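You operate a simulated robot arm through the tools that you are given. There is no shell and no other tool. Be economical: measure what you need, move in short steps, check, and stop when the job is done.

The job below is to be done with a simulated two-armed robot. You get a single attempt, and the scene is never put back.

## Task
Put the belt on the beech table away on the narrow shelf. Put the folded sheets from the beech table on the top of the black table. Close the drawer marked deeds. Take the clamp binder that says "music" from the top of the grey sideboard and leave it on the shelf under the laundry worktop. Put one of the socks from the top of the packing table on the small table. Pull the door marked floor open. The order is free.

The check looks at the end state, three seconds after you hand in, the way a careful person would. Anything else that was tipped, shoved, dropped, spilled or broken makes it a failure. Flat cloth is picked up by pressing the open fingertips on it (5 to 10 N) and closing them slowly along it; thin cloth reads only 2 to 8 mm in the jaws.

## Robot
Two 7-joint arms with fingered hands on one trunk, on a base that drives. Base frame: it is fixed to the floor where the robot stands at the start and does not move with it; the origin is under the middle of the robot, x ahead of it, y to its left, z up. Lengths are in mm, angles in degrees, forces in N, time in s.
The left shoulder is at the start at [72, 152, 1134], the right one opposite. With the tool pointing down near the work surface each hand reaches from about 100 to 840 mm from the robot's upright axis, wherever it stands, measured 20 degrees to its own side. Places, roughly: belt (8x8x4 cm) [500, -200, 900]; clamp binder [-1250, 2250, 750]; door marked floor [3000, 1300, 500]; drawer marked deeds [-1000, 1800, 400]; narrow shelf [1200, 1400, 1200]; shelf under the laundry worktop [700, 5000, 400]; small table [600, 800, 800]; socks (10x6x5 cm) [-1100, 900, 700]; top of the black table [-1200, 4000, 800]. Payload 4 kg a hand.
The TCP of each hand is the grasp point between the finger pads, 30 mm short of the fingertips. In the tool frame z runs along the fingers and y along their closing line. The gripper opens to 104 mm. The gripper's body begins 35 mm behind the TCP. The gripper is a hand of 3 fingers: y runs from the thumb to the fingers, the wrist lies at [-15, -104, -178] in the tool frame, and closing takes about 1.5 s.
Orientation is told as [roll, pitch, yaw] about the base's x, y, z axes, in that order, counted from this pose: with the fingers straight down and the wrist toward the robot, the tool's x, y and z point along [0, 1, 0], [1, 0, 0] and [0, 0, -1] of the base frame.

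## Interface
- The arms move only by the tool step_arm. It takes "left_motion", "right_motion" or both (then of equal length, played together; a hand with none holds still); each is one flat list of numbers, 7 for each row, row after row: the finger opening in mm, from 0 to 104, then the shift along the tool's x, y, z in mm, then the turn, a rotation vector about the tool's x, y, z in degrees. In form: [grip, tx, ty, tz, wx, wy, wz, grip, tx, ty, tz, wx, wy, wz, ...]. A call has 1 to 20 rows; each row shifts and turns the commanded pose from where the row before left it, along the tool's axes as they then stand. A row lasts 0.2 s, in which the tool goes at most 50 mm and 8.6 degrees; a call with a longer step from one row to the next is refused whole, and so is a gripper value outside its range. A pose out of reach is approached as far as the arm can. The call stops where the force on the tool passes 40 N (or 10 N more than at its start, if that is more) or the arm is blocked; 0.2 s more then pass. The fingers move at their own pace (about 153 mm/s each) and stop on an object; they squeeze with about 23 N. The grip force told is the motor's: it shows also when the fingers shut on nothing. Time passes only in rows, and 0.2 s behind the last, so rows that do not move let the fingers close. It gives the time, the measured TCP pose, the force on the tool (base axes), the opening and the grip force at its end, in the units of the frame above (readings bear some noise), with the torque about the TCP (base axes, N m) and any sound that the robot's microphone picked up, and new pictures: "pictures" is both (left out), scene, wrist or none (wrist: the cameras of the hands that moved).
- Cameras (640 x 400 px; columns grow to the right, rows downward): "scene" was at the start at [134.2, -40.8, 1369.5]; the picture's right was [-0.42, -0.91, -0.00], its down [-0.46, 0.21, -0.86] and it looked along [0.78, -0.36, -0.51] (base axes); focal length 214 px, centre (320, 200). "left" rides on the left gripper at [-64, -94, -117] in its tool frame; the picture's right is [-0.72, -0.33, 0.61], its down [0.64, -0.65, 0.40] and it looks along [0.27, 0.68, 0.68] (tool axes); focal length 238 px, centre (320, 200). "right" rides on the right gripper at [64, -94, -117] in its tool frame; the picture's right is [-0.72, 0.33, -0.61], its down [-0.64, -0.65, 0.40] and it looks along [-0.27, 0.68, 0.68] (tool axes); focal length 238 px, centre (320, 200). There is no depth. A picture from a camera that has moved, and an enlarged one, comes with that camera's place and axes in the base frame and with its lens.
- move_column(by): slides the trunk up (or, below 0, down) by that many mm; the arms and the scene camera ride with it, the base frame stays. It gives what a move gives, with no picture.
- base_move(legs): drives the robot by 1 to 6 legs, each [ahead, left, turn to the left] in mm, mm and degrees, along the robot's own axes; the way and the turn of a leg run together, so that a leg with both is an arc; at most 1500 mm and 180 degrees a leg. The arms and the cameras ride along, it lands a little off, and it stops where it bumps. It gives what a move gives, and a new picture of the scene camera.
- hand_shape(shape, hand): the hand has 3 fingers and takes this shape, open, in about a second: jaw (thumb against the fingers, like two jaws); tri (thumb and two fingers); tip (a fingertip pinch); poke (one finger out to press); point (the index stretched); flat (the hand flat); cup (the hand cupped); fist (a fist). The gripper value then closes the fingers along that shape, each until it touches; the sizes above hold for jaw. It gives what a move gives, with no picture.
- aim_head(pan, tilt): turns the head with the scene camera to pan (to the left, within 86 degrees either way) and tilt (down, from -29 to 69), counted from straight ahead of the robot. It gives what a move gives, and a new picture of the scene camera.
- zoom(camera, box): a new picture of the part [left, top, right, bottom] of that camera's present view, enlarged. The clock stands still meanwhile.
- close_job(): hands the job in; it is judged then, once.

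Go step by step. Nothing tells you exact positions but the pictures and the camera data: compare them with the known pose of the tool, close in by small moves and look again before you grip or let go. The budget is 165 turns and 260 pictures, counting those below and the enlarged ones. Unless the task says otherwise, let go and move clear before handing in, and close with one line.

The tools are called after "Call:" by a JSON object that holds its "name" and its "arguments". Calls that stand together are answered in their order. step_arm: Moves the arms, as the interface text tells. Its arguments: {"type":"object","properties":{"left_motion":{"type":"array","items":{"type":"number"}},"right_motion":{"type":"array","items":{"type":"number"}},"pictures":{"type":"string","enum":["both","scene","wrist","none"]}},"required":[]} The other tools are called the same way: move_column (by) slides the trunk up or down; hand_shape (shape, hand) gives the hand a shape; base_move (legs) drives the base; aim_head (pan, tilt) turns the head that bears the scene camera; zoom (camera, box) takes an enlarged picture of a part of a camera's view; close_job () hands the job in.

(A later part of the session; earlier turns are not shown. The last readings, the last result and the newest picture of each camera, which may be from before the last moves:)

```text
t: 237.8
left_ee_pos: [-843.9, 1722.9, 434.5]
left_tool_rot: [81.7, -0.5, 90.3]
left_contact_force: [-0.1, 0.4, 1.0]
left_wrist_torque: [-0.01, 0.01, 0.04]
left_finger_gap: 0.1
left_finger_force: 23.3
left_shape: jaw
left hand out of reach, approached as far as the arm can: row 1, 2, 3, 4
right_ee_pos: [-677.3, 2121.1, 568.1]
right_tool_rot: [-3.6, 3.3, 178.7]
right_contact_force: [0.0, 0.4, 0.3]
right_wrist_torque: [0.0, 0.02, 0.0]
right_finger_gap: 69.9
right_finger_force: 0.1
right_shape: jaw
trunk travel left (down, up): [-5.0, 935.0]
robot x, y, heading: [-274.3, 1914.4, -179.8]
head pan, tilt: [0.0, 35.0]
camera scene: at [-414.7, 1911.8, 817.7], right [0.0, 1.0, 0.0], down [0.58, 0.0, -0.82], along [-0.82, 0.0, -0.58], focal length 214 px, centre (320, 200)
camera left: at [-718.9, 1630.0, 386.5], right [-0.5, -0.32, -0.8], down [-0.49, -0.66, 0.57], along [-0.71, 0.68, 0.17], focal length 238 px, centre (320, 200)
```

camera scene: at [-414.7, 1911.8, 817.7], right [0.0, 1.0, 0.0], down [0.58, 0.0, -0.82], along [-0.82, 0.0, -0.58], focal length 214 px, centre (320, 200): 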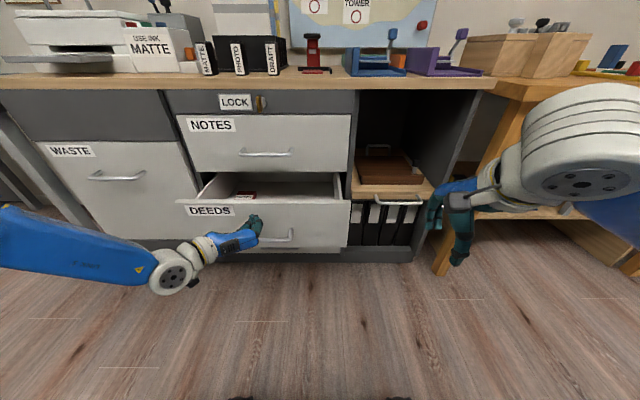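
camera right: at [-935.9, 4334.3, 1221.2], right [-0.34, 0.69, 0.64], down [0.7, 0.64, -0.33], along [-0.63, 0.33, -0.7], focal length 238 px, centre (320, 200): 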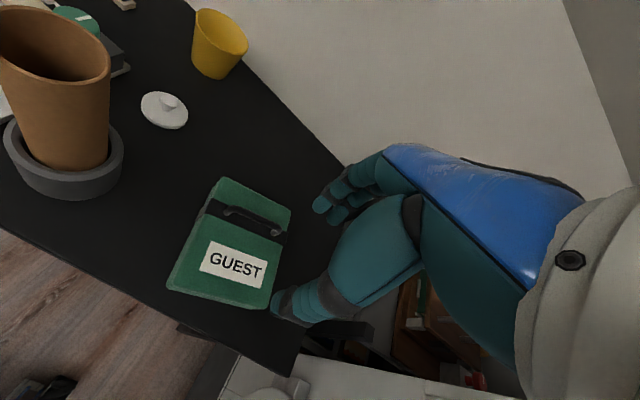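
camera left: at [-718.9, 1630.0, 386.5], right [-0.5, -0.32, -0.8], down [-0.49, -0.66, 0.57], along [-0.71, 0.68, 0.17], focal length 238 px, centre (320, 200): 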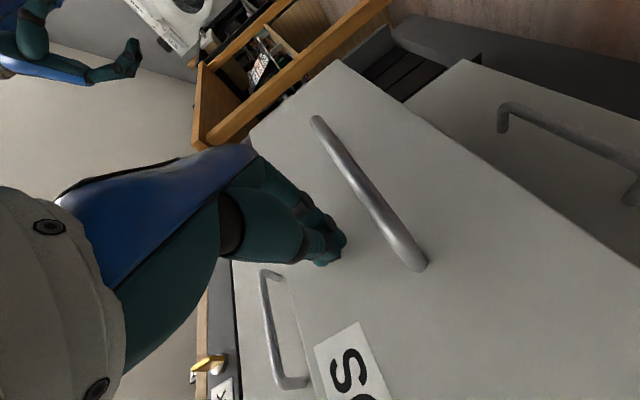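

The hand is a little close to the panel's top edge; I tilt it down and lower it.

Call:
{"name": "step_arm", "arguments": {"left_motion": [0, -8, 0, -8, 0, -8, 0, 0, -8, 0, 0, 0, -8, 0, 0, -12, 0, 0, 0, -8, 0, 0, -15, 0, 0, 0, 0, 0, 0, -15, 0, 0, 0, 0, 0]}}

```text
t: 238.9
left_ee_pos: [-822.9, 1727.0, 407.8]
left_tool_rot: [60.2, -1.2, 90.2]
left_contact_force: [0.5, -1.9, 20.0]
left_wrist_torque: [0.09, 0.11, 0.0]
left_finger_gap: 0.0
left_finger_force: 22.7
left_shape: jaw
right_ee_pos: [-677.1, 2120.6, 568.0]
right_tool_rot: [-3.5, 3.2, 178.5]
right_contact_force: [0.4, 0.4, 0.6]
right_wrist_torque: [0.01, 0.02, 0.02]
right_finger_gap: 69.8
right_finger_force: 0.1
right_shape: jaw
trunk travel left (down, up): [-5.0, 935.0]
robot x, y, heading: [-272.6, 1914.9, -179.8]
head pan, tilt: [0.0, 35.0]
stopped in row 5 (left hand): the force on the tool passed its limit (the readings are from after the stop); the commanded pose is now the measured one
camera scene: at [-413.2, 1912.2, 818.2], right [0.0, 1.0, 0.0], down [0.57, 0.0, -0.82], along [-0.82, 0.0, -0.57], focal length 214 px, centre (320, 200)
camera left: at [-691.0, 1632.6, 408.1], right [-0.17, -0.31, -0.94], down [-0.67, -0.66, 0.34], along [-0.72, 0.68, -0.09], focal length 238 px, centre (320, 200)
```

scene: 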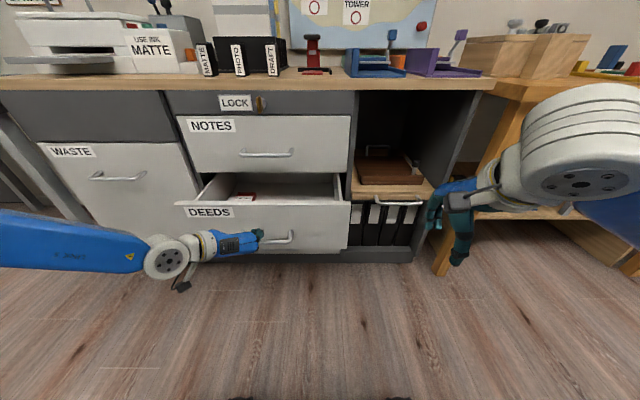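
left: 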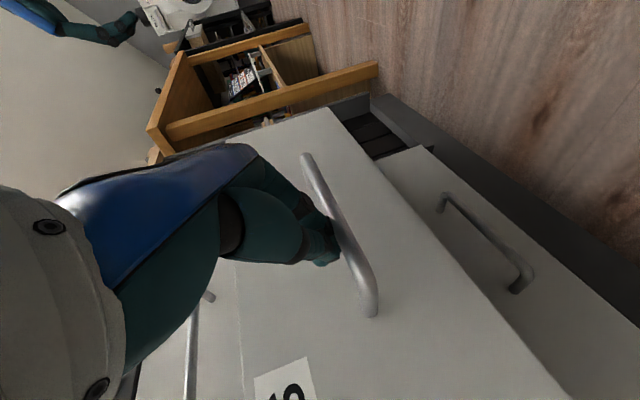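

The fingertips touched the top of the drawer's handle (so it's at z≈375). I raise slightly above it and push the panel with the base.

Call:
{"name": "step_arm", "arguments": {"left_motion": [0, 16, 0, -6, 0, 0, 0], "pictures": "none"}}

Call:
{"name": "base_move", "arguments": {"legs": [[80, 0, 0]]}}

```text
t: 239.3
left_ee_pos: [-823.7, 1725.2, 418.7]
left_tool_rot: [59.3, -0.9, 90.2]
left_contact_force: [0.1, -0.4, 0.0]
left_wrist_torque: [-0.01, -0.02, 0.02]
left_finger_gap: 0.1
left_finger_force: 23.0
left_shape: jaw
right_ee_pos: [-676.7, 2120.1, 567.5]
right_tool_rot: [-3.5, 3.2, 178.6]
right_contact_force: [-0.3, 0.5, 0.7]
right_wrist_torque: [0.01, 0.04, 0.01]
right_finger_gap: 69.6
right_finger_force: 0.1
right_shape: jaw
trunk travel left (down, up): [-5.0, 935.0]
robot x, y, heading: [-275.2, 1912.4, -179.9]
head pan, tilt: [0.0, 35.0]
```

```text
t: 240.3
left_ee_pos: [-905.1, 1725.9, 419.8]
left_tool_rot: [59.4, -0.9, 90.3]
left_contact_force: [-0.5, 0.0, 0.7]
left_wrist_torque: [-0.01, 0.01, 0.01]
left_finger_gap: 0.1
left_finger_force: 23.2
left_shape: jaw
right_ee_pos: [-758.8, 2120.2, 568.3]
right_tool_rot: [-3.6, 3.2, 178.7]
right_contact_force: [-0.2, -0.9, -0.2]
right_wrist_torque: [0.01, 0.02, 0.03]
right_finger_gap: 69.5
right_finger_force: 0.0
right_shape: jaw
trunk travel left (down, up): [-5.0, 935.0]
robot x, y, heading: [-353.3, 1912.3, -179.9]
head pan, tilt: [0.0, 35.0]
camera scene: at [-495.6, 1911.3, 817.6], right [0.0, 1.0, 0.0], down [0.58, 0.0, -0.82], along [-0.82, 0.0, -0.58], focal length 214 px, centre (320, 200)
```

scene: 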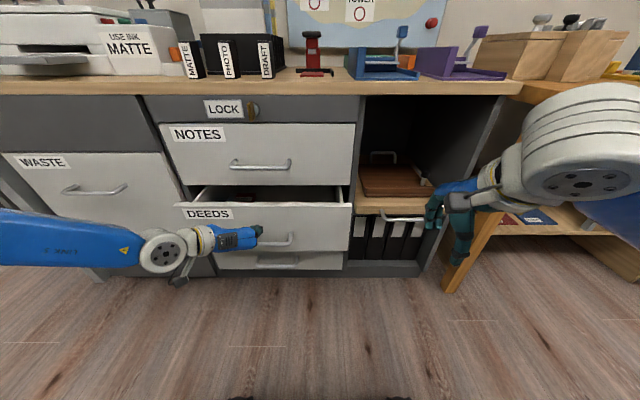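

The drawer is sliding in; I keep pushing.

Call:
{"name": "base_move", "arguments": {"legs": [[70, 0, 0]]}}

Call:
{"name": "step_arm", "arguments": {"left_motion": [0, 0, 0, 0, 0, 0, 0], "pictures": "wrist"}}

```text
t: 241.4
left_ee_pos: [-974.5, 1724.6, 420.7]
left_tool_rot: [59.6, -1.0, 90.5]
left_contact_force: [-0.1, -0.3, 0.1]
left_wrist_torque: [-0.03, 0.06, 0.01]
left_finger_gap: 0.0
left_finger_force: 23.1
left_shape: jaw
right_ee_pos: [-826.6, 2120.4, 568.1]
right_tool_rot: [-3.5, 3.1, 178.7]
right_contact_force: [0.0, 0.2, 0.4]
right_wrist_torque: [0.01, -0.04, -0.03]
right_finger_gap: 69.7
right_finger_force: 0.1
right_shape: jaw
trunk travel left (down, up): [-5.0, 935.0]
robot x, y, heading: [-421.6, 1911.8, -179.8]
head pan, tilt: [0.0, 35.0]
camera scene: at [-564.6, 1911.0, 817.6], right [0.0, 1.0, 0.0], down [0.58, 0.0, -0.82], along [-0.82, 0.0, -0.58], focal length 214 px, centre (320, 200)
```

scene: 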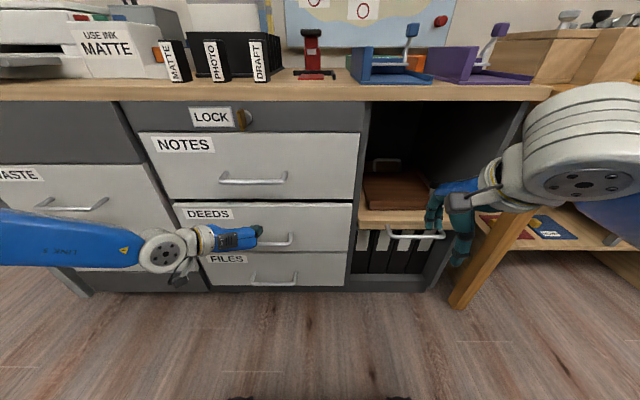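

```text
t: 241.8
left_ee_pos: [-973.3, 1724.9, 420.5]
left_tool_rot: [59.5, -1.0, 90.4]
left_contact_force: [0.0, -0.3, -1.1]
left_wrist_torque: [-0.01, -0.03, 0.03]
left_finger_gap: 0.0
left_finger_force: 23.0
left_shape: jaw
right_ee_pos: [-826.6, 2119.4, 570.1]
right_tool_rot: [-3.6, 3.0, 178.7]
right_contact_force: [0.1, -1.0, -0.2]
right_wrist_torque: [-0.01, -0.01, -0.04]
right_finger_gap: 69.7
right_finger_force: 0.0
right_shape: jaw
trunk travel left (down, up): [-5.0, 935.0]
robot x, y, heading: [-428.5, 1911.9, -179.8]
head pan, tilt: [0.0, 35.0]
camera left: at [-840.5, 1630.4, 422.9], right [-0.16, -0.31, -0.94], down [-0.67, -0.66, 0.34], along [-0.73, 0.68, -0.1], focal length 238 px, centre (320, 200)
```

left: 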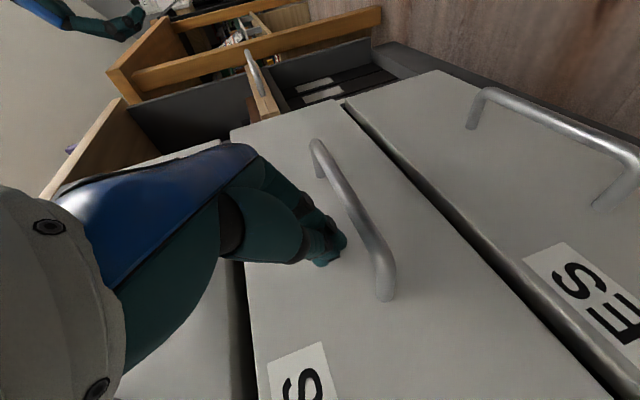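

Nearly closed; a last gentle push.

Call:
{"name": "base_move", "arguments": {"legs": [[35, 0, 0]]}}

Call:
{"name": "zoom", "arguments": {"camera": "scene", "box": [130, 120, 380, 300]}}

```text
t: 242.6
left_ee_pos: [-989.3, 1728.6, 416.5]
left_tool_rot: [58.4, -1.0, 89.7]
left_contact_force: [1.3, -0.3, -0.4]
left_wrist_torque: [0.0, -0.01, -0.02]
left_finger_gap: 0.0
left_finger_force: 23.3
left_shape: jaw
right_ee_pos: [-849.1, 2119.1, 570.1]
right_tool_rot: [-3.6, 2.9, 178.9]
right_contact_force: [0.2, 0.2, -0.4]
right_wrist_torque: [0.0, 0.01, 0.02]
right_finger_gap: 69.8
right_finger_force: 0.1
right_shape: jaw
trunk travel left (down, up): [-5.0, 935.0]
robot x, y, heading: [-447.9, 1912.1, -179.6]
head pan, tilt: [0.0, 35.0]
stopped in leg 1: the force on the tool passed its limit (the readings are from after the stop); the commanded pose is now the measured one
camera scene: at [-587.6, 1910.7, 817.7], right [-0.01, 1.0, 0.0], down [0.58, 0.0, -0.82], along [-0.82, 0.0, -0.58], focal length 214 px, centre (320, 200)
```

scene: 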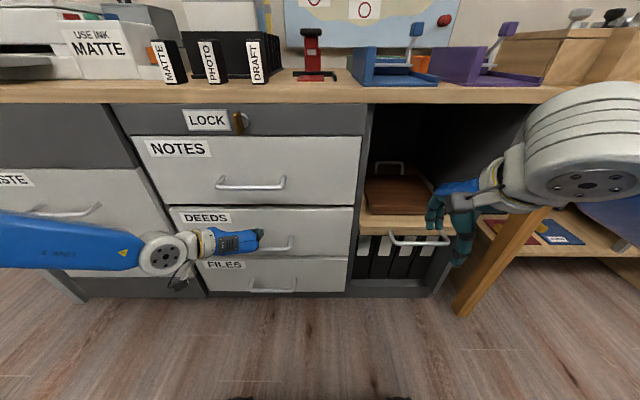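

```text
2.22 times, centred on (255, 210) of scene
camera zoom: at [-587.6, 1910.7, 817.7], right [-0.01, 1.0, 0.0], down [0.58, 0.0, -0.82], along [-0.82, 0.0, -0.58], focal length 477 px, centre (464, 178)
```

zoom: 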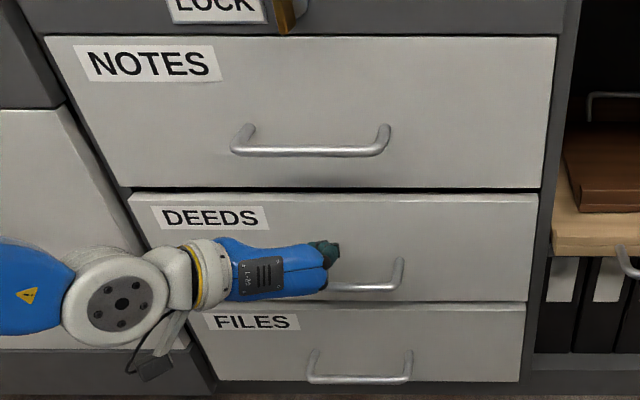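

DEEDS is shut flush. I back away, raise the trunk, and move over to the MUSIC binder.

Call:
{"name": "base_move", "arguments": {"legs": [[-150, 0, 0]]}}

Call:
{"name": "move_column", "arguments": {"by": 445}}

Call:
{"name": "step_arm", "arguments": {"left_motion": [0, 25, 0, 0, 0, 0, 0, 0, 25, 0, 0, 0, -7, 0, 0, 25, 0, 0, 0, -7.5, 0, 0, 25, 0, 0, 0, -7.5, 0, 104, 15, 0, 0, 0, -7.5, 0, 104, 0, 0, -15, 0, -7.5, 0, 104, 0, 0, -15, 0, -7.5, 0, 104, 0, 0, -20, 0, -7.5, 0, 104, 0, 0, -20, 0, -6.5, 0], "pictures": "none"}}

Call:
{"name": "base_move", "arguments": {"legs": [[0, -430, 0], [110, 0, 0]]}}

```text
t: 244.0
left_ee_pos: [-839.3, 1729.9, 417.4]
left_tool_rot: [58.5, -1.1, 89.5]
left_contact_force: [0.0, 0.1, 0.4]
left_wrist_torque: [-0.04, -0.03, 0.02]
left_finger_gap: 0.0
left_finger_force: 23.0
left_shape: jaw
right_ee_pos: [-698.5, 2120.0, 569.7]
right_tool_rot: [-3.6, 2.9, 178.8]
right_contact_force: [0.2, 0.4, -0.1]
right_wrist_torque: [0.02, -0.01, -0.01]
right_finger_gap: 69.7
right_finger_force: 0.1
right_shape: jaw
trunk travel left (down, up): [-5.0, 935.0]
robot x, y, heading: [-297.4, 1913.1, -179.9]
head pan, tilt: [0.0, 35.0]
camera scene: at [-437.1, 1911.5, 817.8], right [-0.01, 1.0, 0.0], down [0.57, 0.0, -0.82], along [-0.82, 0.0, -0.57], focal length 214 px, centre (320, 200)
```

scene: 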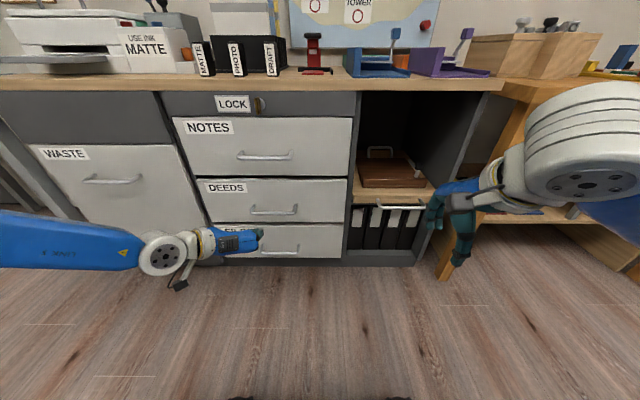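

```text
refused: 445 is not a number from -400 to 400
```

```text
t: 246.0
left_ee_pos: [-852.4, 1715.0, 560.1]
left_tool_rot: [2.6, -0.1, 90.7]
left_contact_force: [0.8, 0.3, 0.2]
left_wrist_torque: [0.01, -0.03, -0.02]
left_finger_gap: 103.7
left_finger_force: 0.0
left_shape: jaw
left hand out of reach, approached as far as the arm can: row 2, 3, 8, 9
right_ee_pos: [-697.3, 2120.2, 570.5]
right_tool_rot: [-3.6, 2.9, 178.9]
right_contact_force: [0.1, -0.4, -0.5]
right_wrist_torque: [0.01, -0.01, -0.01]
right_finger_gap: 69.7
right_finger_force: 0.0
right_shape: jaw
trunk travel left (down, up): [-5.0, 935.0]
robot x, y, heading: [-297.8, 1913.1, -179.8]
head pan, tilt: [0.0, 35.0]
```

```text
t: 249.4
left_ee_pos: [-964.5, 2150.1, 559.2]
left_tool_rot: [2.8, -0.1, 89.9]
left_contact_force: [-1.3, 0.1, -0.1]
left_wrist_torque: [0.02, 0.02, 0.02]
left_finger_gap: 103.7
left_finger_force: 0.0
left_shape: jaw
right_ee_pos: [-802.2, 2552.2, 570.4]
right_tool_rot: [-3.6, 2.9, 178.0]
right_contact_force: [0.2, -0.6, 0.2]
right_wrist_torque: [-0.05, -0.05, 0.01]
right_finger_gap: 70.1
right_finger_force: 0.0
right_shape: jaw
trunk travel left (down, up): [-5.0, 935.0]
robot x, y, heading: [-405.7, 2339.8, 179.0]
head pan, tilt: [0.0, 35.0]
camera scene: at [-546.5, 2339.4, 817.6], right [0.01, 1.0, 0.0], down [0.58, -0.01, -0.82], along [-0.82, 0.01, -0.58], focal length 214 px, centre (320, 200)
```

scene: 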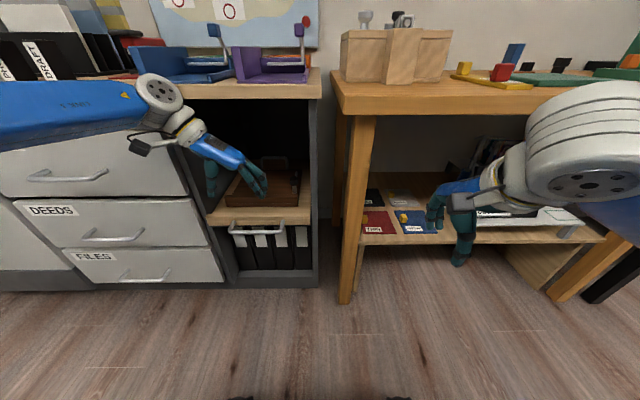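

The trunk raise was refused, so the hands are still low; I back off first and then raise.

Call:
{"name": "base_move", "arguments": {"legs": [[-130, 0, 1]]}}

Call:
{"name": "move_column", "arguments": {"by": 395}}

Call:
{"name": "step_arm", "arguments": {"left_motion": [104, 0, 0, 0, 0, -2.5, 0]}}

```text
t: 250.7
left_ee_pos: [-826.8, 2141.5, 560.5]
left_tool_rot: [2.9, -0.1, 90.7]
left_contact_force: [-0.3, 0.4, -0.5]
left_wrist_torque: [0.01, -0.02, 0.02]
left_finger_gap: 103.6
left_finger_force: 0.1
left_shape: jaw
right_ee_pos: [-673.3, 2544.7, 570.1]
right_tool_rot: [-3.6, 2.9, 179.0]
right_contact_force: [-0.2, -0.1, -0.3]
right_wrist_torque: [0.0, -0.01, -0.02]
right_finger_gap: 69.8
right_finger_force: 0.1
right_shape: jaw
trunk travel left (down, up): [-5.0, 935.0]
robot x, y, heading: [-271.6, 2337.4, -179.6]
head pan, tilt: [0.0, 35.0]
camera scene: at [-413.5, 2336.6, 817.8], right [-0.01, 1.0, 0.0], down [0.58, 0.0, -0.82], along [-0.82, -0.01, -0.58], focal length 214 px, centre (320, 200)
```

scene: 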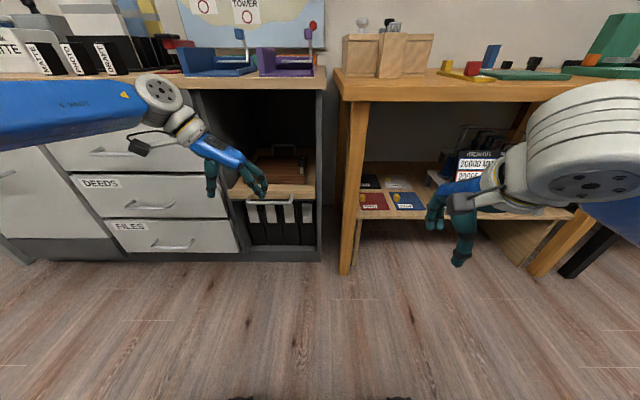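

```text
t: 254.5
left_ee_pos: [-827.7, 2139.5, 956.6]
left_tool_rot: [3.0, -0.1, 90.8]
left_contact_force: [0.1, -0.2, 0.3]
left_wrist_torque: [-0.01, 0.03, -0.01]
left_finger_gap: 103.7
left_finger_force: 0.1
left_shape: jaw
right_ee_pos: [-673.8, 2544.9, 965.5]
right_tool_rot: [-3.6, 2.7, 179.0]
right_contact_force: [-0.2, 0.3, -0.1]
right_wrist_torque: [0.0, 0.0, 0.02]
right_finger_gap: 69.7
right_finger_force: 0.1
right_shape: jaw
trunk travel left (down, up): [-400.0, 540.0]
robot x, y, heading: [-273.4, 2335.8, -179.6]
head pan, tilt: [0.0, 35.0]
```

```text
t: 254.9
left_ee_pos: [-822.4, 2139.0, 955.9]
left_tool_rot: [0.6, -0.2, 90.9]
left_contact_force: [0.8, -0.9, 0.1]
left_wrist_torque: [-0.01, -0.02, 0.02]
left_finger_gap: 103.7
left_finger_force: 0.0
left_shape: jaw
left hand out of reach, approached as far as the arm can: row 1
right_ee_pos: [-673.6, 2545.1, 965.4]
right_tool_rot: [-3.6, 2.8, 179.0]
right_contact_force: [-0.1, -0.4, 0.2]
right_wrist_torque: [0.0, 0.0, 0.01]
right_finger_gap: 69.7
right_finger_force: 0.0
right_shape: jaw
trunk travel left (down, up): [-400.0, 540.0]
robot x, y, heading: [-272.3, 2336.6, -179.5]
head pan, tilt: [0.0, 35.0]
camera scene: at [-414.8, 2336.5, 1212.6], right [-0.01, 1.0, 0.0], down [0.58, 0.0, -0.82], along [-0.82, -0.01, -0.58], focal length 214 px, centre (320, 200)
camera left: at [-756.2, 2043.9, 1071.7], right [0.72, -0.31, -0.62], down [-0.63, -0.66, -0.4], along [-0.29, 0.68, -0.67], focal length 238 px, centre (320, 200)
```

scene: 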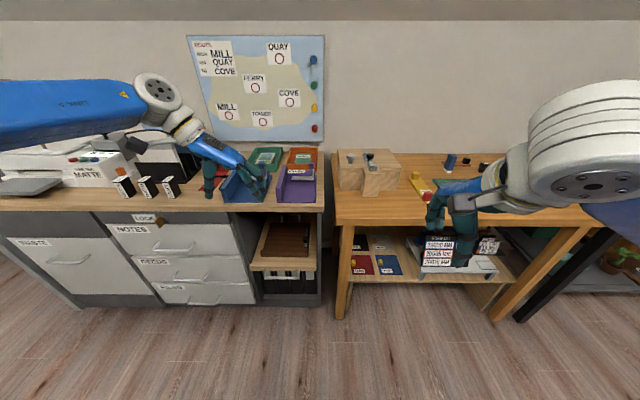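
left: 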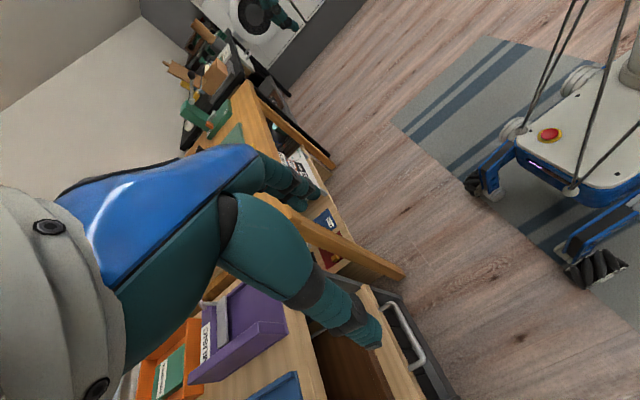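

I centre the left hand better in front of me and drive up so that it hovers over the purple binder's side wall.

Call:
{"name": "step_arm", "arguments": {"left_motion": [104, 0, 30, 0, 0, 0, 0, 104, 0, 30, 0, 0, 0, 0, 104, 0, 25, 0, 0, 0, 0], "pictures": "none"}}

Call:
{"name": "base_move", "arguments": {"legs": [[280, 40, 0]]}}

Call:
{"name": "zoom", "arguments": {"camera": "left", "box": [160, 180, 480, 400]}}

```text
t: 255.7
left_ee_pos: [-789.4, 2202.7, 957.5]
left_tool_rot: [0.6, -0.1, 90.7]
left_contact_force: [-0.1, -0.4, -0.1]
left_wrist_torque: [0.0, -0.01, -0.01]
left_finger_gap: 103.7
left_finger_force: 0.0
left_shape: jaw
left hand out of reach, approached as far as the arm can: row 1, 2, 3
right_ee_pos: [-674.2, 2544.8, 966.1]
right_tool_rot: [-3.6, 2.7, 178.9]
right_contact_force: [-0.4, -0.5, -0.5]
right_wrist_torque: [-0.01, 0.0, 0.01]
right_finger_gap: 69.5
right_finger_force: 0.1
right_shape: jaw
trunk travel left (down, up): [-400.0, 540.0]
robot x, y, heading: [-275.3, 2339.6, -179.8]
head pan, tilt: [0.0, 35.0]
```

```text
t: 257.7
left_ee_pos: [-1076.2, 2158.5, 957.5]
left_tool_rot: [0.6, -0.2, 91.1]
left_contact_force: [0.3, 0.9, -0.8]
left_wrist_torque: [0.01, 0.01, -0.03]
left_finger_gap: 103.6
left_finger_force: 0.1
left_shape: jaw
right_ee_pos: [-961.1, 2500.5, 965.1]
right_tool_rot: [-3.5, 2.6, 179.1]
right_contact_force: [0.1, 0.1, 0.3]
right_wrist_torque: [0.02, 0.01, 0.02]
right_finger_gap: 69.7
right_finger_force: 0.1
right_shape: jaw
trunk travel left (down, up): [-400.0, 540.0]
robot x, y, heading: [-559.8, 2293.4, -179.5]
head pan, tilt: [0.0, 35.0]
camera scene: at [-701.4, 2294.1, 1212.7], right [-0.01, 1.0, 0.0], down [0.58, 0.01, -0.82], along [-0.82, -0.01, -0.58], focal length 214 px, centre (320, 200)
```

scene: 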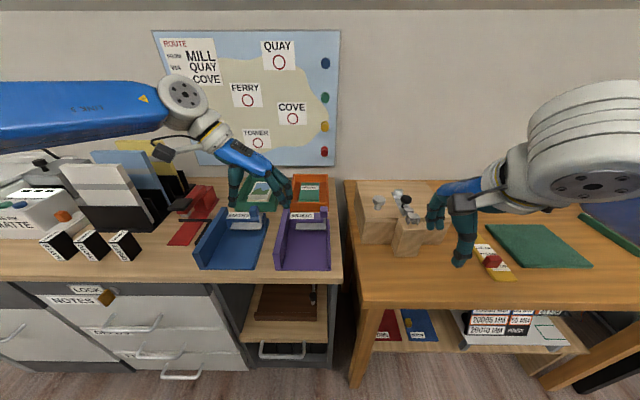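

```text
1.82 times, centred on (320, 290) of left
camera zoom: at [-1009.3, 2065.0, 1073.2], right [0.72, -0.31, -0.62], down [-0.63, -0.66, -0.4], along [-0.29, 0.68, -0.67], focal length 433 px, centre (320, 36)
```

zoom: 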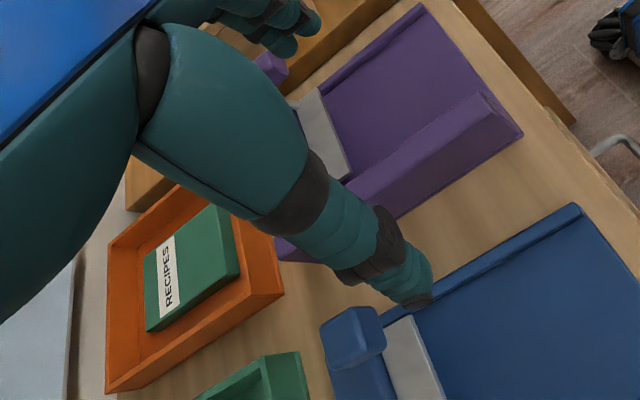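

The left arm keeps hitting a joint limit; I look at its posture.

Call:
{"name": "aim_head", "arguments": {"pan": 55, "tilt": 30}}

```text
t: 258.9
left_ee_pos: [-1074.5, 2158.5, 959.5]
left_tool_rot: [0.7, -0.3, 91.1]
left_contact_force: [-0.4, 0.0, -0.1]
left_wrist_torque: [-0.02, 0.0, -0.01]
left_finger_gap: 103.7
left_finger_force: 0.0
left_shape: jaw
right_ee_pos: [-961.0, 2500.6, 966.2]
right_tool_rot: [-3.6, 2.6, 179.1]
right_contact_force: [-0.4, -0.6, 0.0]
right_wrist_torque: [0.01, -0.01, -0.01]
right_finger_gap: 69.8
right_finger_force: 0.0
right_shape: jaw
trunk travel left (down, up): [-400.0, 540.0]
robot x, y, heading: [-561.6, 2295.4, -179.3]
head pan, tilt: [55.0, 30.0]
camera scene: at [-664.7, 2219.5, 1220.5], right [-0.82, 0.57, 0.0], down [0.28, 0.41, -0.87], along [-0.49, -0.71, -0.5], focal length 214 px, centre (320, 200)
```

scene: 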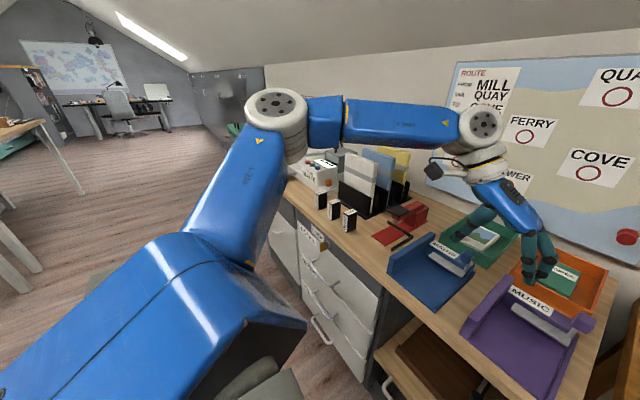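

The left elbow is stuck high, while the right arm has its normal posture. I'll use the right hand for the binder: back off, shift left, and turn the right hand 90°.

Call:
{"name": "base_move", "arguments": {"legs": [[-200, 0, 0], [0, 230, -0.7]]}}

Call:
{"name": "step_arm", "arguments": {"right_motion": [104, 7, 15, 0, 0, 0, -8.18, 104, 0, 15, 0, 0, 0, -8.18, 104, 0, 15, 0, 0, 0, -8.18, 104, 0, 15, 0, 0, 0, -8.18, 104, 0, 15, 0, 0, 0, -8.18, 104, 0, 0, 0, 0, 0, -8.18, 104, 0, 0, 0, 0, 0, -8.18, 104, 0, 0, 0, 0, 0, -8.18, 104, 0, 0, 0, 0, 0, -8.18, 104, 0, 0, 0, 0, 0, -8.18, 104, 0, 0, 0, 0, 0, -8.18]}}

Call:
{"name": "aim_head", "arguments": {"pan": 0, "tilt": 35}}

```text
t: 261.9
left_ee_pos: [-874.2, 1945.2, 959.5]
left_tool_rot: [0.7, 0.4, 90.0]
left_contact_force: [0.2, 0.5, 0.7]
left_wrist_torque: [-0.04, -0.03, 0.01]
left_finger_gap: 103.8
left_finger_force: 0.0
left_shape: jaw
right_ee_pos: [-753.6, 2284.8, 964.9]
right_tool_rot: [-3.1, 2.7, 178.1]
right_contact_force: [0.4, 1.4, -0.1]
right_wrist_torque: [-0.05, -0.06, 0.01]
right_finger_gap: 69.3
right_finger_force: 0.1
right_shape: jaw
trunk travel left (down, up): [-400.0, 540.0]
robot x, y, heading: [-357.1, 2060.8, 179.7]
head pan, tilt: [55.0, 30.0]
camera scene: at [-462.5, 2001.0, 1221.2], right [-0.82, 0.58, -0.01], down [0.29, 0.4, -0.87], along [-0.5, -0.71, -0.49], focal length 214 px, centre (320, 200)
```

scene: 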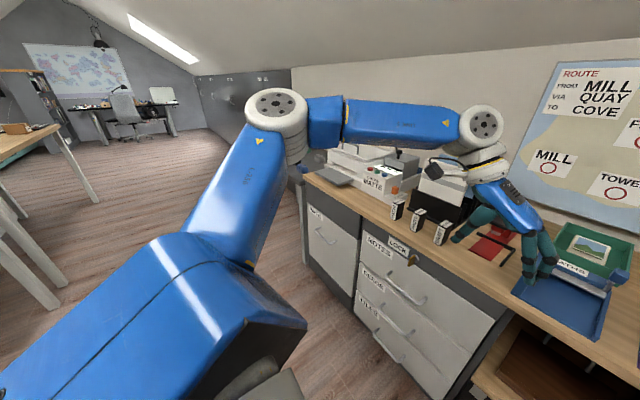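

```text
t: 264.3
left_ee_pos: [-872.4, 1936.7, 959.6]
left_tool_rot: [0.7, -0.1, 89.9]
left_contact_force: [1.1, 0.6, 0.5]
left_wrist_torque: [-0.02, 0.02, 0.0]
left_finger_gap: 103.7
left_finger_force: 0.2
left_shape: jaw
right_ee_pos: [-823.7, 2251.6, 960.6]
right_tool_rot: [2.8, 3.7, -91.7]
right_contact_force: [0.1, -0.7, 1.0]
right_wrist_torque: [0.0, -0.01, -0.01]
right_finger_gap: 103.9
right_finger_force: 0.1
right_shape: jaw
trunk travel left (down, up): [-400.0, 540.0]
robot x, y, heading: [-355.9, 2063.4, 179.7]
head pan, tilt: [55.0, 30.0]
camera scene: at [-463.4, 1989.6, 1220.5], right [-0.82, 0.58, 0.0], down [0.29, 0.41, -0.87], along [-0.5, -0.71, -0.5], focal length 214 px, centre (320, 200)
camera right: at [-762.0, 2334.1, 1087.2], right [-0.76, -0.34, 0.56], down [-0.6, 0.7, -0.39], along [-0.26, -0.63, -0.73], focal length 238 px, centre (320, 200)
```

scene: 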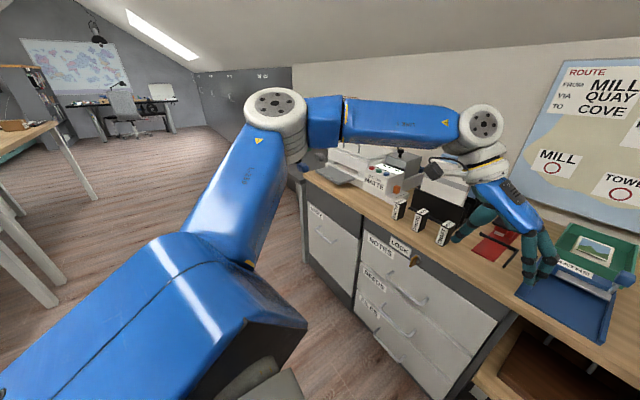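
right: 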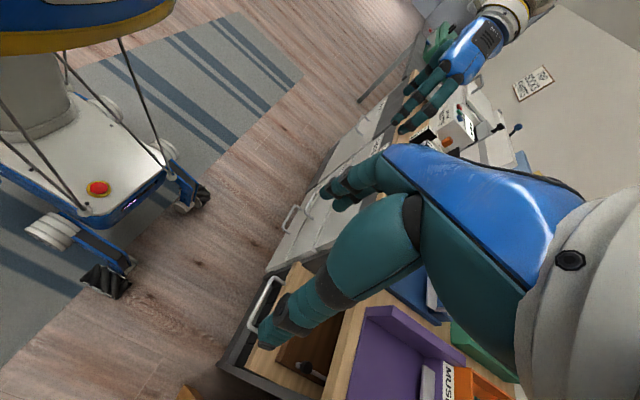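

```text
t: 265.5
left_ee_pos: [-871.6, 1935.5, 958.1]
left_tool_rot: [0.8, -0.2, 89.9]
left_contact_force: [0.6, -1.3, 0.3]
left_wrist_torque: [0.03, 0.05, 0.02]
left_finger_gap: 103.4
left_finger_force: 0.1
left_shape: jaw
right_ee_pos: [-823.1, 2250.6, 962.8]
right_tool_rot: [2.6, 3.7, -91.9]
right_contact_force: [-0.2, 0.5, 0.7]
right_wrist_torque: [0.01, 0.01, -0.01]
right_finger_gap: 103.9
right_finger_force: 0.0
right_shape: jaw
trunk travel left (down, up): [-400.0, 540.0]
robot x, y, heading: [-358.2, 2062.0, 179.5]
head pan, tilt: [0.0, 35.0]
camera scene: at [-498.6, 2064.2, 1212.6], right [0.01, 1.0, 0.0], down [0.58, 0.0, -0.82], along [-0.82, 0.0, -0.58], focal length 214 px, centre (320, 200)
```

scene: 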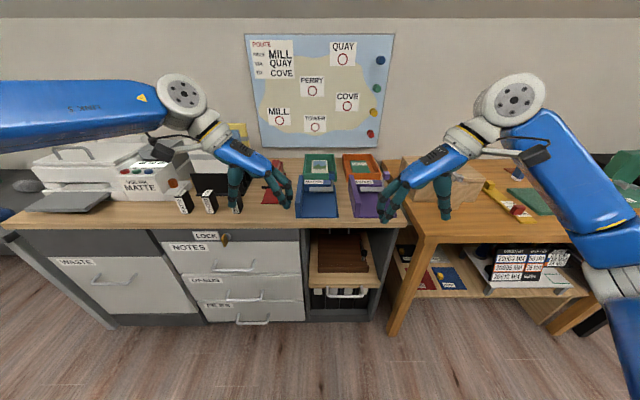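

Now I drive forward and bring the open right hand above the purple binder's left wall.

Call:
{"name": "base_move", "arguments": {"legs": [[200, 0, 0]]}}

Call:
{"name": "step_arm", "arguments": {"right_motion": [104, -25, 15, 15, 0, 0, 0, 104, -25, 15, 15, 0, 0, 0, 104, -25, 15, 15, -2.8, -3.5, 0, 104, -25, 14, 15, 0, 0, 0]}}

```text
t: 267.1
left_ee_pos: [-1067.4, 1937.3, 958.5]
left_tool_rot: [0.8, -0.2, 90.0]
left_contact_force: [-0.1, -0.3, -1.2]
left_wrist_torque: [-0.03, 0.03, 0.01]
left_finger_gap: 103.6
left_finger_force: 0.0
left_shape: jaw
right_ee_pos: [-1018.7, 2251.3, 961.3]
right_tool_rot: [2.6, 3.7, -91.8]
right_contact_force: [1.2, 0.6, 0.2]
right_wrist_torque: [-0.02, 0.01, -0.01]
right_finger_gap: 103.9
right_finger_force: 0.1
right_shape: jaw
trunk travel left (down, up): [-400.0, 540.0]
robot x, y, heading: [-553.6, 2065.0, 179.6]
head pan, tilt: [0.0, 35.0]
camera scene: at [-693.6, 2065.5, 1212.7], right [0.01, 1.0, 0.0], down [0.58, 0.0, -0.82], along [-0.82, 0.01, -0.58], focal length 214 px, centre (320, 200)
```

scene: 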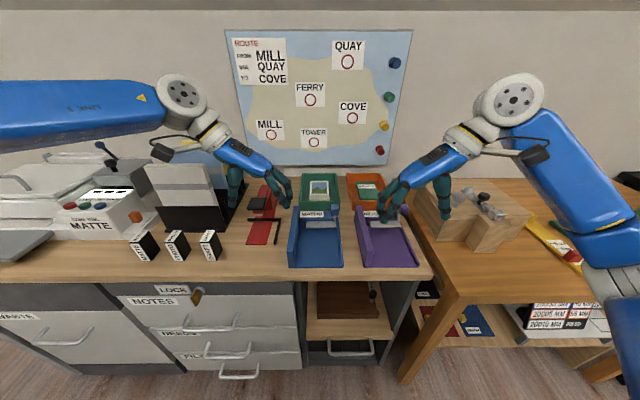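

```text
t: 268.1
left_ee_pos: [-1067.8, 1936.5, 958.7]
left_tool_rot: [0.8, -0.3, 89.9]
left_contact_force: [0.6, 0.1, 0.0]
left_wrist_torque: [-0.01, 0.0, -0.02]
left_finger_gap: 103.8
left_finger_force: 0.1
left_shape: jaw
right_ee_pos: [-1118.4, 2199.7, 893.9]
right_tool_rot: [-0.9, 1.0, -91.9]
right_contact_force: [-0.4, 1.7, 0.4]
right_wrist_torque: [0.0, 0.02, 0.01]
right_finger_gap: 103.9
right_finger_force: 0.0
right_shape: jaw
trunk travel left (down, up): [-400.0, 540.0]
robot x, y, heading: [-553.3, 2065.7, 179.5]
head pan, tilt: [0.0, 35.0]
camera scene: at [-695.2, 2064.7, 1212.4], right [0.01, 1.0, 0.0], down [0.58, 0.0, -0.82], along [-0.82, 0.01, -0.58], focal length 214 px, centre (320, 200)
camera right: at [-1048.5, 2287.8, 1012.4], right [-0.72, -0.31, 0.62], down [-0.62, 0.68, -0.38], along [-0.3, -0.66, -0.68], focal length 238 px, centre (320, 200)
```

scene: 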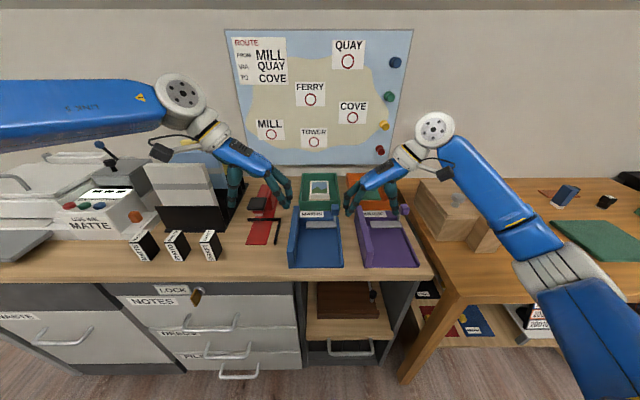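
right: 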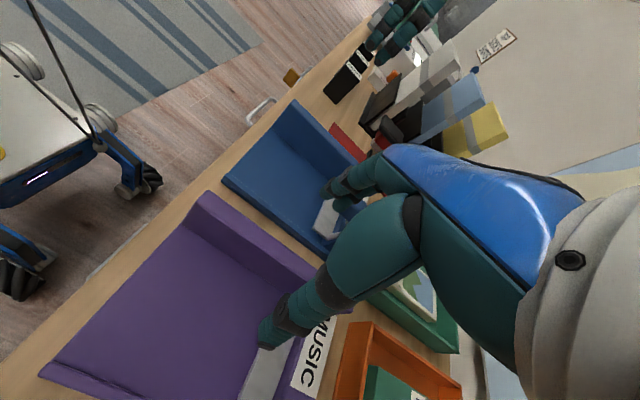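

I zoom in to fix the wall's place precisely before lowering.

Call:
{"name": "zoom", "arguments": {"camera": "scene", "box": [270, 160, 440, 280]}}

Call:
{"name": "zoom", "arguments": {"camera": "right", "box": [30, 90, 350, 400]}}

```text
3.33 times, centred on (355, 220) of scene
camera zoom: at [-695.2, 2064.7, 1212.4], right [0.01, 1.0, 0.0], down [0.58, 0.0, -0.82], along [-0.82, 0.01, -0.58], focal length 715 px, centre (203, 133)
```

zoom: 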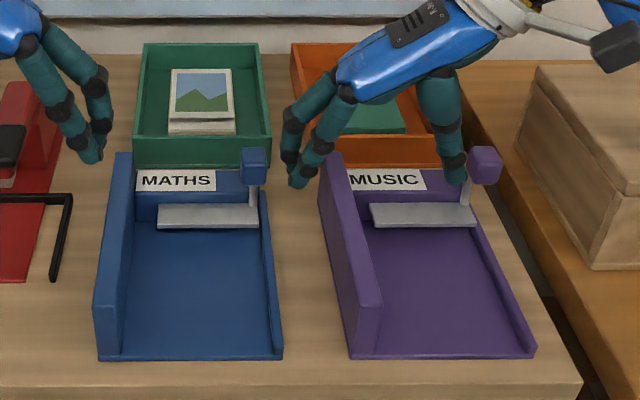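

```text
1.29 times, centred on (190, 245) of right
camera zoom: at [-1048.5, 2287.8, 1012.4], right [-0.72, -0.31, 0.62], down [-0.62, 0.68, -0.38], along [-0.3, -0.66, -0.68], focal length 308 px, centre (488, 142)
```

zoom: 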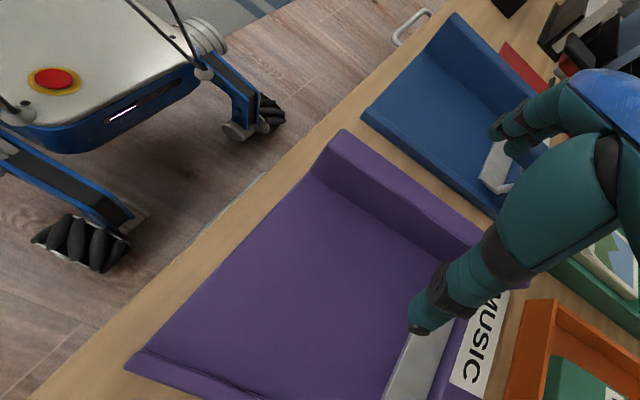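

Consistent triangulation: wall centre y≈2187, x −1032…−1203, top z≈823. I narrow the opening to 60 and lower.

Call:
{"name": "step_arm", "arguments": {"right_motion": [60, -5, 13, 10, 0, 0, 0, 60, 0, 0, 10, 0, 0, 0, 60, 0, 0, 10, 0, 0, 0, 60, 0, 0, 5, 0, 0, 0], "pictures": "wrist"}}

```text
t: 269.1
left_ee_pos: [-1066.5, 1936.3, 960.6]
left_tool_rot: [0.9, -0.2, 89.9]
left_contact_force: [-0.3, -0.1, 0.3]
left_wrist_torque: [0.02, 0.01, -0.01]
left_finger_gap: 103.8
left_finger_force: 0.0
left_shape: jaw
right_ee_pos: [-1123.3, 2186.7, 860.3]
right_tool_rot: [-0.9, 0.8, -91.9]
right_contact_force: [0.7, -0.1, -0.3]
right_wrist_torque: [0.01, -0.03, -0.02]
right_finger_gap: 60.3
right_finger_force: 0.0
right_shape: jaw
trunk travel left (down, up): [-400.0, 540.0]
robot x, y, heading: [-550.8, 2064.2, 179.6]
head pan, tilt: [0.0, 35.0]
camera right: at [-1053.8, 2275.9, 977.5], right [-0.72, -0.31, 0.62], down [-0.62, 0.68, -0.38], along [-0.3, -0.66, -0.68], focal length 238 px, centre (320, 200)
```

right: 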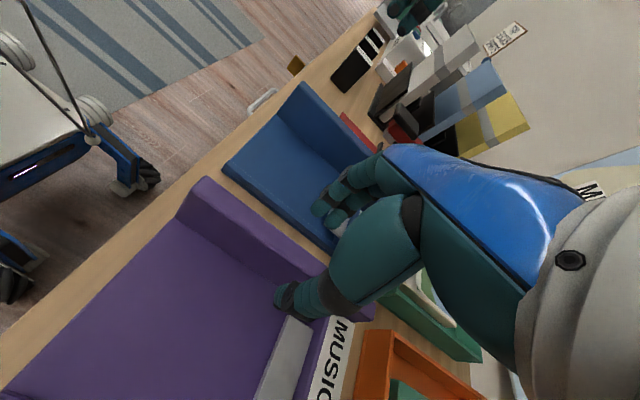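

The wall is between thumb and fingers. I lower the rest, keeping clear of the clamp plate.

Call:
{"name": "step_arm", "arguments": {"right_motion": [60, 8, 0, 12, 0, 0, 0, 60, 0, 0, 12, 0, 0, 0, 60, 0, 0, 12, 0, 0, 0, 60, 0, 0, 10, 0, 0, 0], "pictures": "wrist"}}

```text
t: 270.1
left_ee_pos: [-1067.3, 1938.3, 959.2]
left_tool_rot: [0.9, -0.2, 89.9]
left_contact_force: [0.3, 0.5, 0.1]
left_wrist_torque: [0.02, -0.02, -0.01]
left_finger_gap: 103.8
left_finger_force: 0.1
left_shape: jaw
right_ee_pos: [-1116.4, 2187.5, 814.5]
right_tool_rot: [-0.9, 0.7, -92.0]
right_contact_force: [-0.5, -0.2, -0.3]
right_wrist_torque: [0.01, 0.01, -0.01]
right_finger_gap: 60.7
right_finger_force: 0.0
right_shape: jaw
trunk travel left (down, up): [-400.0, 540.0]
robot x, y, heading: [-553.7, 2063.4, 179.7]
head pan, tilt: [0.0, 35.0]
camera right: at [-1047.3, 2277.2, 931.6], right [-0.72, -0.31, 0.62], down [-0.62, 0.68, -0.38], along [-0.3, -0.66, -0.68], focal length 238 px, centre (320, 200)
```

right: 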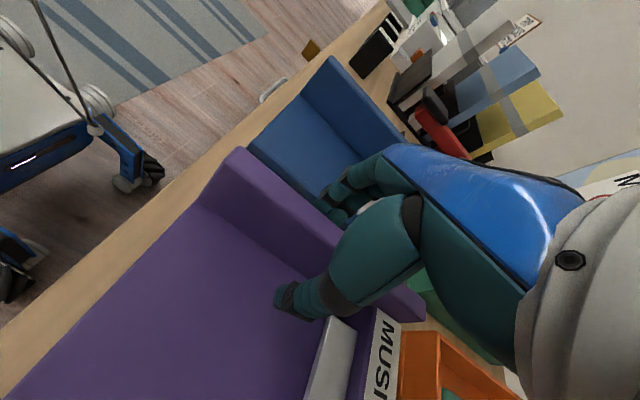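

Call:
{"name": "step_arm", "arguments": {"right_motion": [60, 0, 0, 6, 0, 0, 0, 40, 0, 0, 0, 0, 0, 0, 20, 0, 0, 0, 0, 0, 0, 0, 0, 0, 0, 0, 0, 0, 0, 0, 0, 0, 0, 0, 0, 0, 0, 0, 0, 0, 0, 0, 0, 0, 0, 0, 0, 0, 0], "pictures": "none"}}

Call:
{"name": "step_arm", "arguments": {"right_motion": [0, 0, 0, -10, 0, 0, 0, 0, 0, 0, -20, 0, 0, 0, 0, 0, 0, -20, 0, 0, 0]}}

```text
t: 271.7
left_ee_pos: [-1067.2, 1937.6, 958.6]
left_tool_rot: [0.9, -0.2, 90.0]
left_contact_force: [0.6, 0.4, 0.5]
left_wrist_torque: [-0.02, 0.01, 0.01]
left_finger_gap: 103.7
left_finger_force: 0.1
left_shape: jaw
right_ee_pos: [-1116.9, 2188.0, 807.3]
right_tool_rot: [-0.9, 0.9, -91.8]
right_contact_force: [0.3, -0.8, -0.4]
right_wrist_torque: [-0.02, 0.02, 0.01]
right_finger_gap: 12.7
right_finger_force: 22.6
right_shape: jaw
trunk travel left (down, up): [-400.0, 540.0]
robot x, y, heading: [-551.0, 2062.9, 179.7]
head pan, tilt: [0.0, 35.0]
```

```text
t: 272.5
left_ee_pos: [-1066.5, 1937.2, 959.8]
left_tool_rot: [0.8, -0.2, 89.8]
left_contact_force: [0.1, 0.5, -0.5]
left_wrist_torque: [-0.02, -0.01, -0.03]
left_finger_gap: 103.7
left_finger_force: 0.0
left_shape: jaw
right_ee_pos: [-1115.0, 2186.6, 857.8]
right_tool_rot: [-0.9, 0.8, -92.0]
right_contact_force: [0.3, 0.4, -2.9]
right_wrist_torque: [-0.12, -0.08, 0.0]
right_finger_gap: 13.0
right_finger_force: 23.4
right_shape: jaw
trunk travel left (down, up): [-400.0, 540.0]
robot x, y, heading: [-550.4, 2063.3, 179.6]
head pan, tilt: [0.0, 35.0]
camera scene: at [-694.1, 2065.2, 1212.5], right [0.01, 1.0, 0.0], down [0.58, 0.0, -0.82], along [-0.82, 0.01, -0.58], focal length 214 px, centre (320, 200)
camera right: at [-1045.2, 2277.1, 975.7], right [-0.72, -0.31, 0.62], down [-0.62, 0.68, -0.38], along [-0.3, -0.66, -0.68], focal length 238 px, centre (320, 200)
```

scene: 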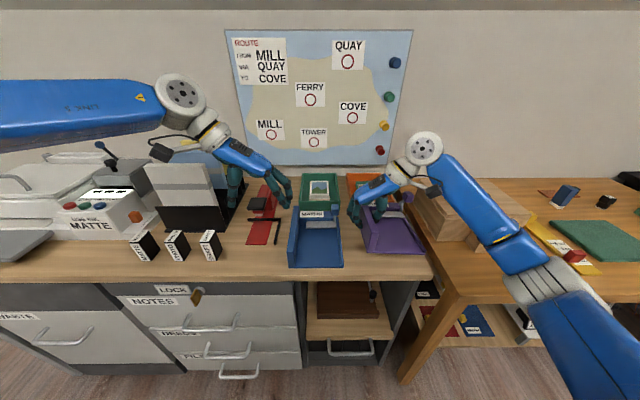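
right: 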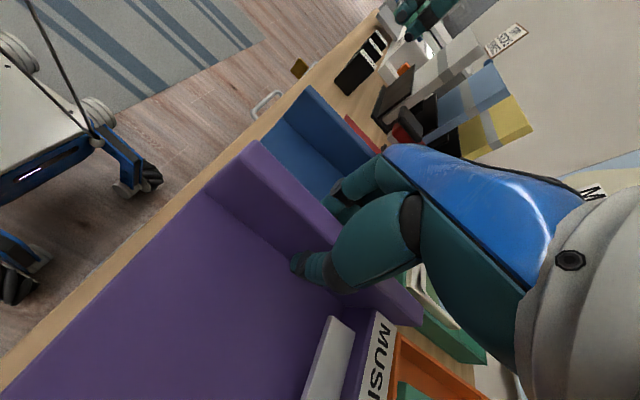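

The binder is held and light. I lift it, back off, tuck the hand and strafe to the laundry end.

Call:
{"name": "step_arm", "arguments": {"right_motion": [0, 0, 0, -40, 0, 0, 0, 0, 0, 0, -40, 0, 0, 0, 0, 0, 0, -40, 0, 0, 0], "pictures": "none"}}

Call:
{"name": "base_move", "arguments": {"legs": [[-410, 0, 0.3], [0, -1450, 0], [0, -590, 0], [0, 0, -90]]}}

Call:
{"name": "aim_head", "arguments": {"pan": -40, "tilt": 35}}

```text
t: 273.3
left_ee_pos: [-1066.6, 1936.6, 959.1]
left_tool_rot: [0.8, -0.1, 89.9]
left_contact_force: [0.0, 0.0, 0.6]
left_wrist_torque: [-0.01, 0.01, -0.02]
left_finger_gap: 103.8
left_finger_force: 0.2
left_shape: jaw
right_ee_pos: [-1113.3, 2183.5, 981.7]
right_tool_rot: [-0.8, 0.9, -91.9]
right_contact_force: [0.3, -0.3, -3.8]
right_wrist_torque: [-0.12, -0.13, -0.05]
right_finger_gap: 12.9
right_finger_force: 22.8
right_shape: jaw
trunk travel left (down, up): [-400.0, 540.0]
robot x, y, heading: [-552.5, 2066.2, 179.7]
head pan, tilt: [0.0, 35.0]
```

```text
t: 287.9
left_ee_pos: [-585.2, 4439.8, 960.7]
left_tool_rot: [1.0, -0.1, 34.1]
left_contact_force: [0.3, 1.2, -0.1]
left_wrist_torque: [0.0, 0.06, -0.01]
left_finger_gap: 103.9
left_finger_force: 0.1
left_shape: jaw
right_ee_pos: [-410.9, 4605.2, 981.1]
right_tool_rot: [-0.7, 0.3, -146.0]
right_contact_force: [-5.2, -22.5, -6.2]
right_wrist_torque: [-0.58, 0.1, 0.41]
right_finger_gap: 14.3
right_finger_force: 22.9
right_shape: jaw
trunk travel left (down, up): [-400.0, 540.0]
robot x, y, heading: [-194.9, 4089.8, 123.5]
head pan, tilt: [0.0, 35.0]
stopped in leg 4: the force on the tool passed its limit (the readings are from after the stop); the commanded pose is now the measured one
camera scene: at [-275.3, 4202.6, 1212.8], right [0.83, 0.55, 0.0], down [0.32, -0.48, -0.82], along [-0.45, 0.68, -0.57], focal length 214 px, centre (320, 200)
```

scene: 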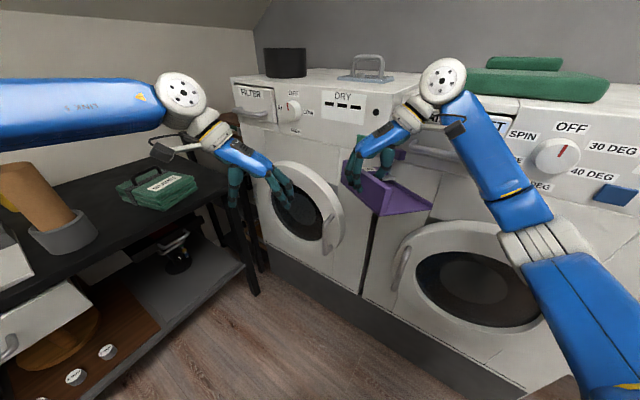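

```text
t: 289.0
left_ee_pos: [-586.8, 4438.3, 961.9]
left_tool_rot: [1.2, -0.3, 34.0]
left_contact_force: [-0.6, 0.7, -0.4]
left_wrist_torque: [-0.05, -0.01, 0.01]
left_finger_gap: 104.1
left_finger_force: 0.1
left_shape: jaw
right_ee_pos: [-412.0, 4606.2, 983.4]
right_tool_rot: [-0.8, 0.5, -146.3]
right_contact_force: [-5.9, -26.0, -8.5]
right_wrist_torque: [-0.71, 0.15, 0.45]
right_finger_gap: 14.4
right_finger_force: 23.0
right_shape: jaw
trunk travel left (down, up): [-400.0, 540.0]
robot x, y, heading: [-194.7, 4088.8, 123.6]
head pan, tilt: [-40.0, 35.0]
camera scene: at [-218.7, 4214.4, 1213.2], right [0.99, -0.11, 0.0], down [-0.06, -0.57, -0.82], along [0.09, 0.82, -0.57], focal length 214 px, centre (320, 200)
```

scene: 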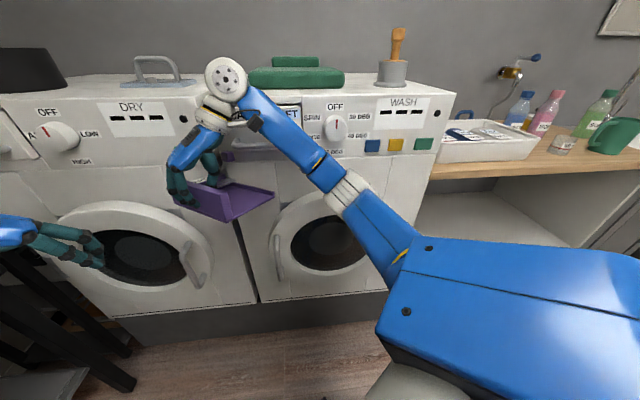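

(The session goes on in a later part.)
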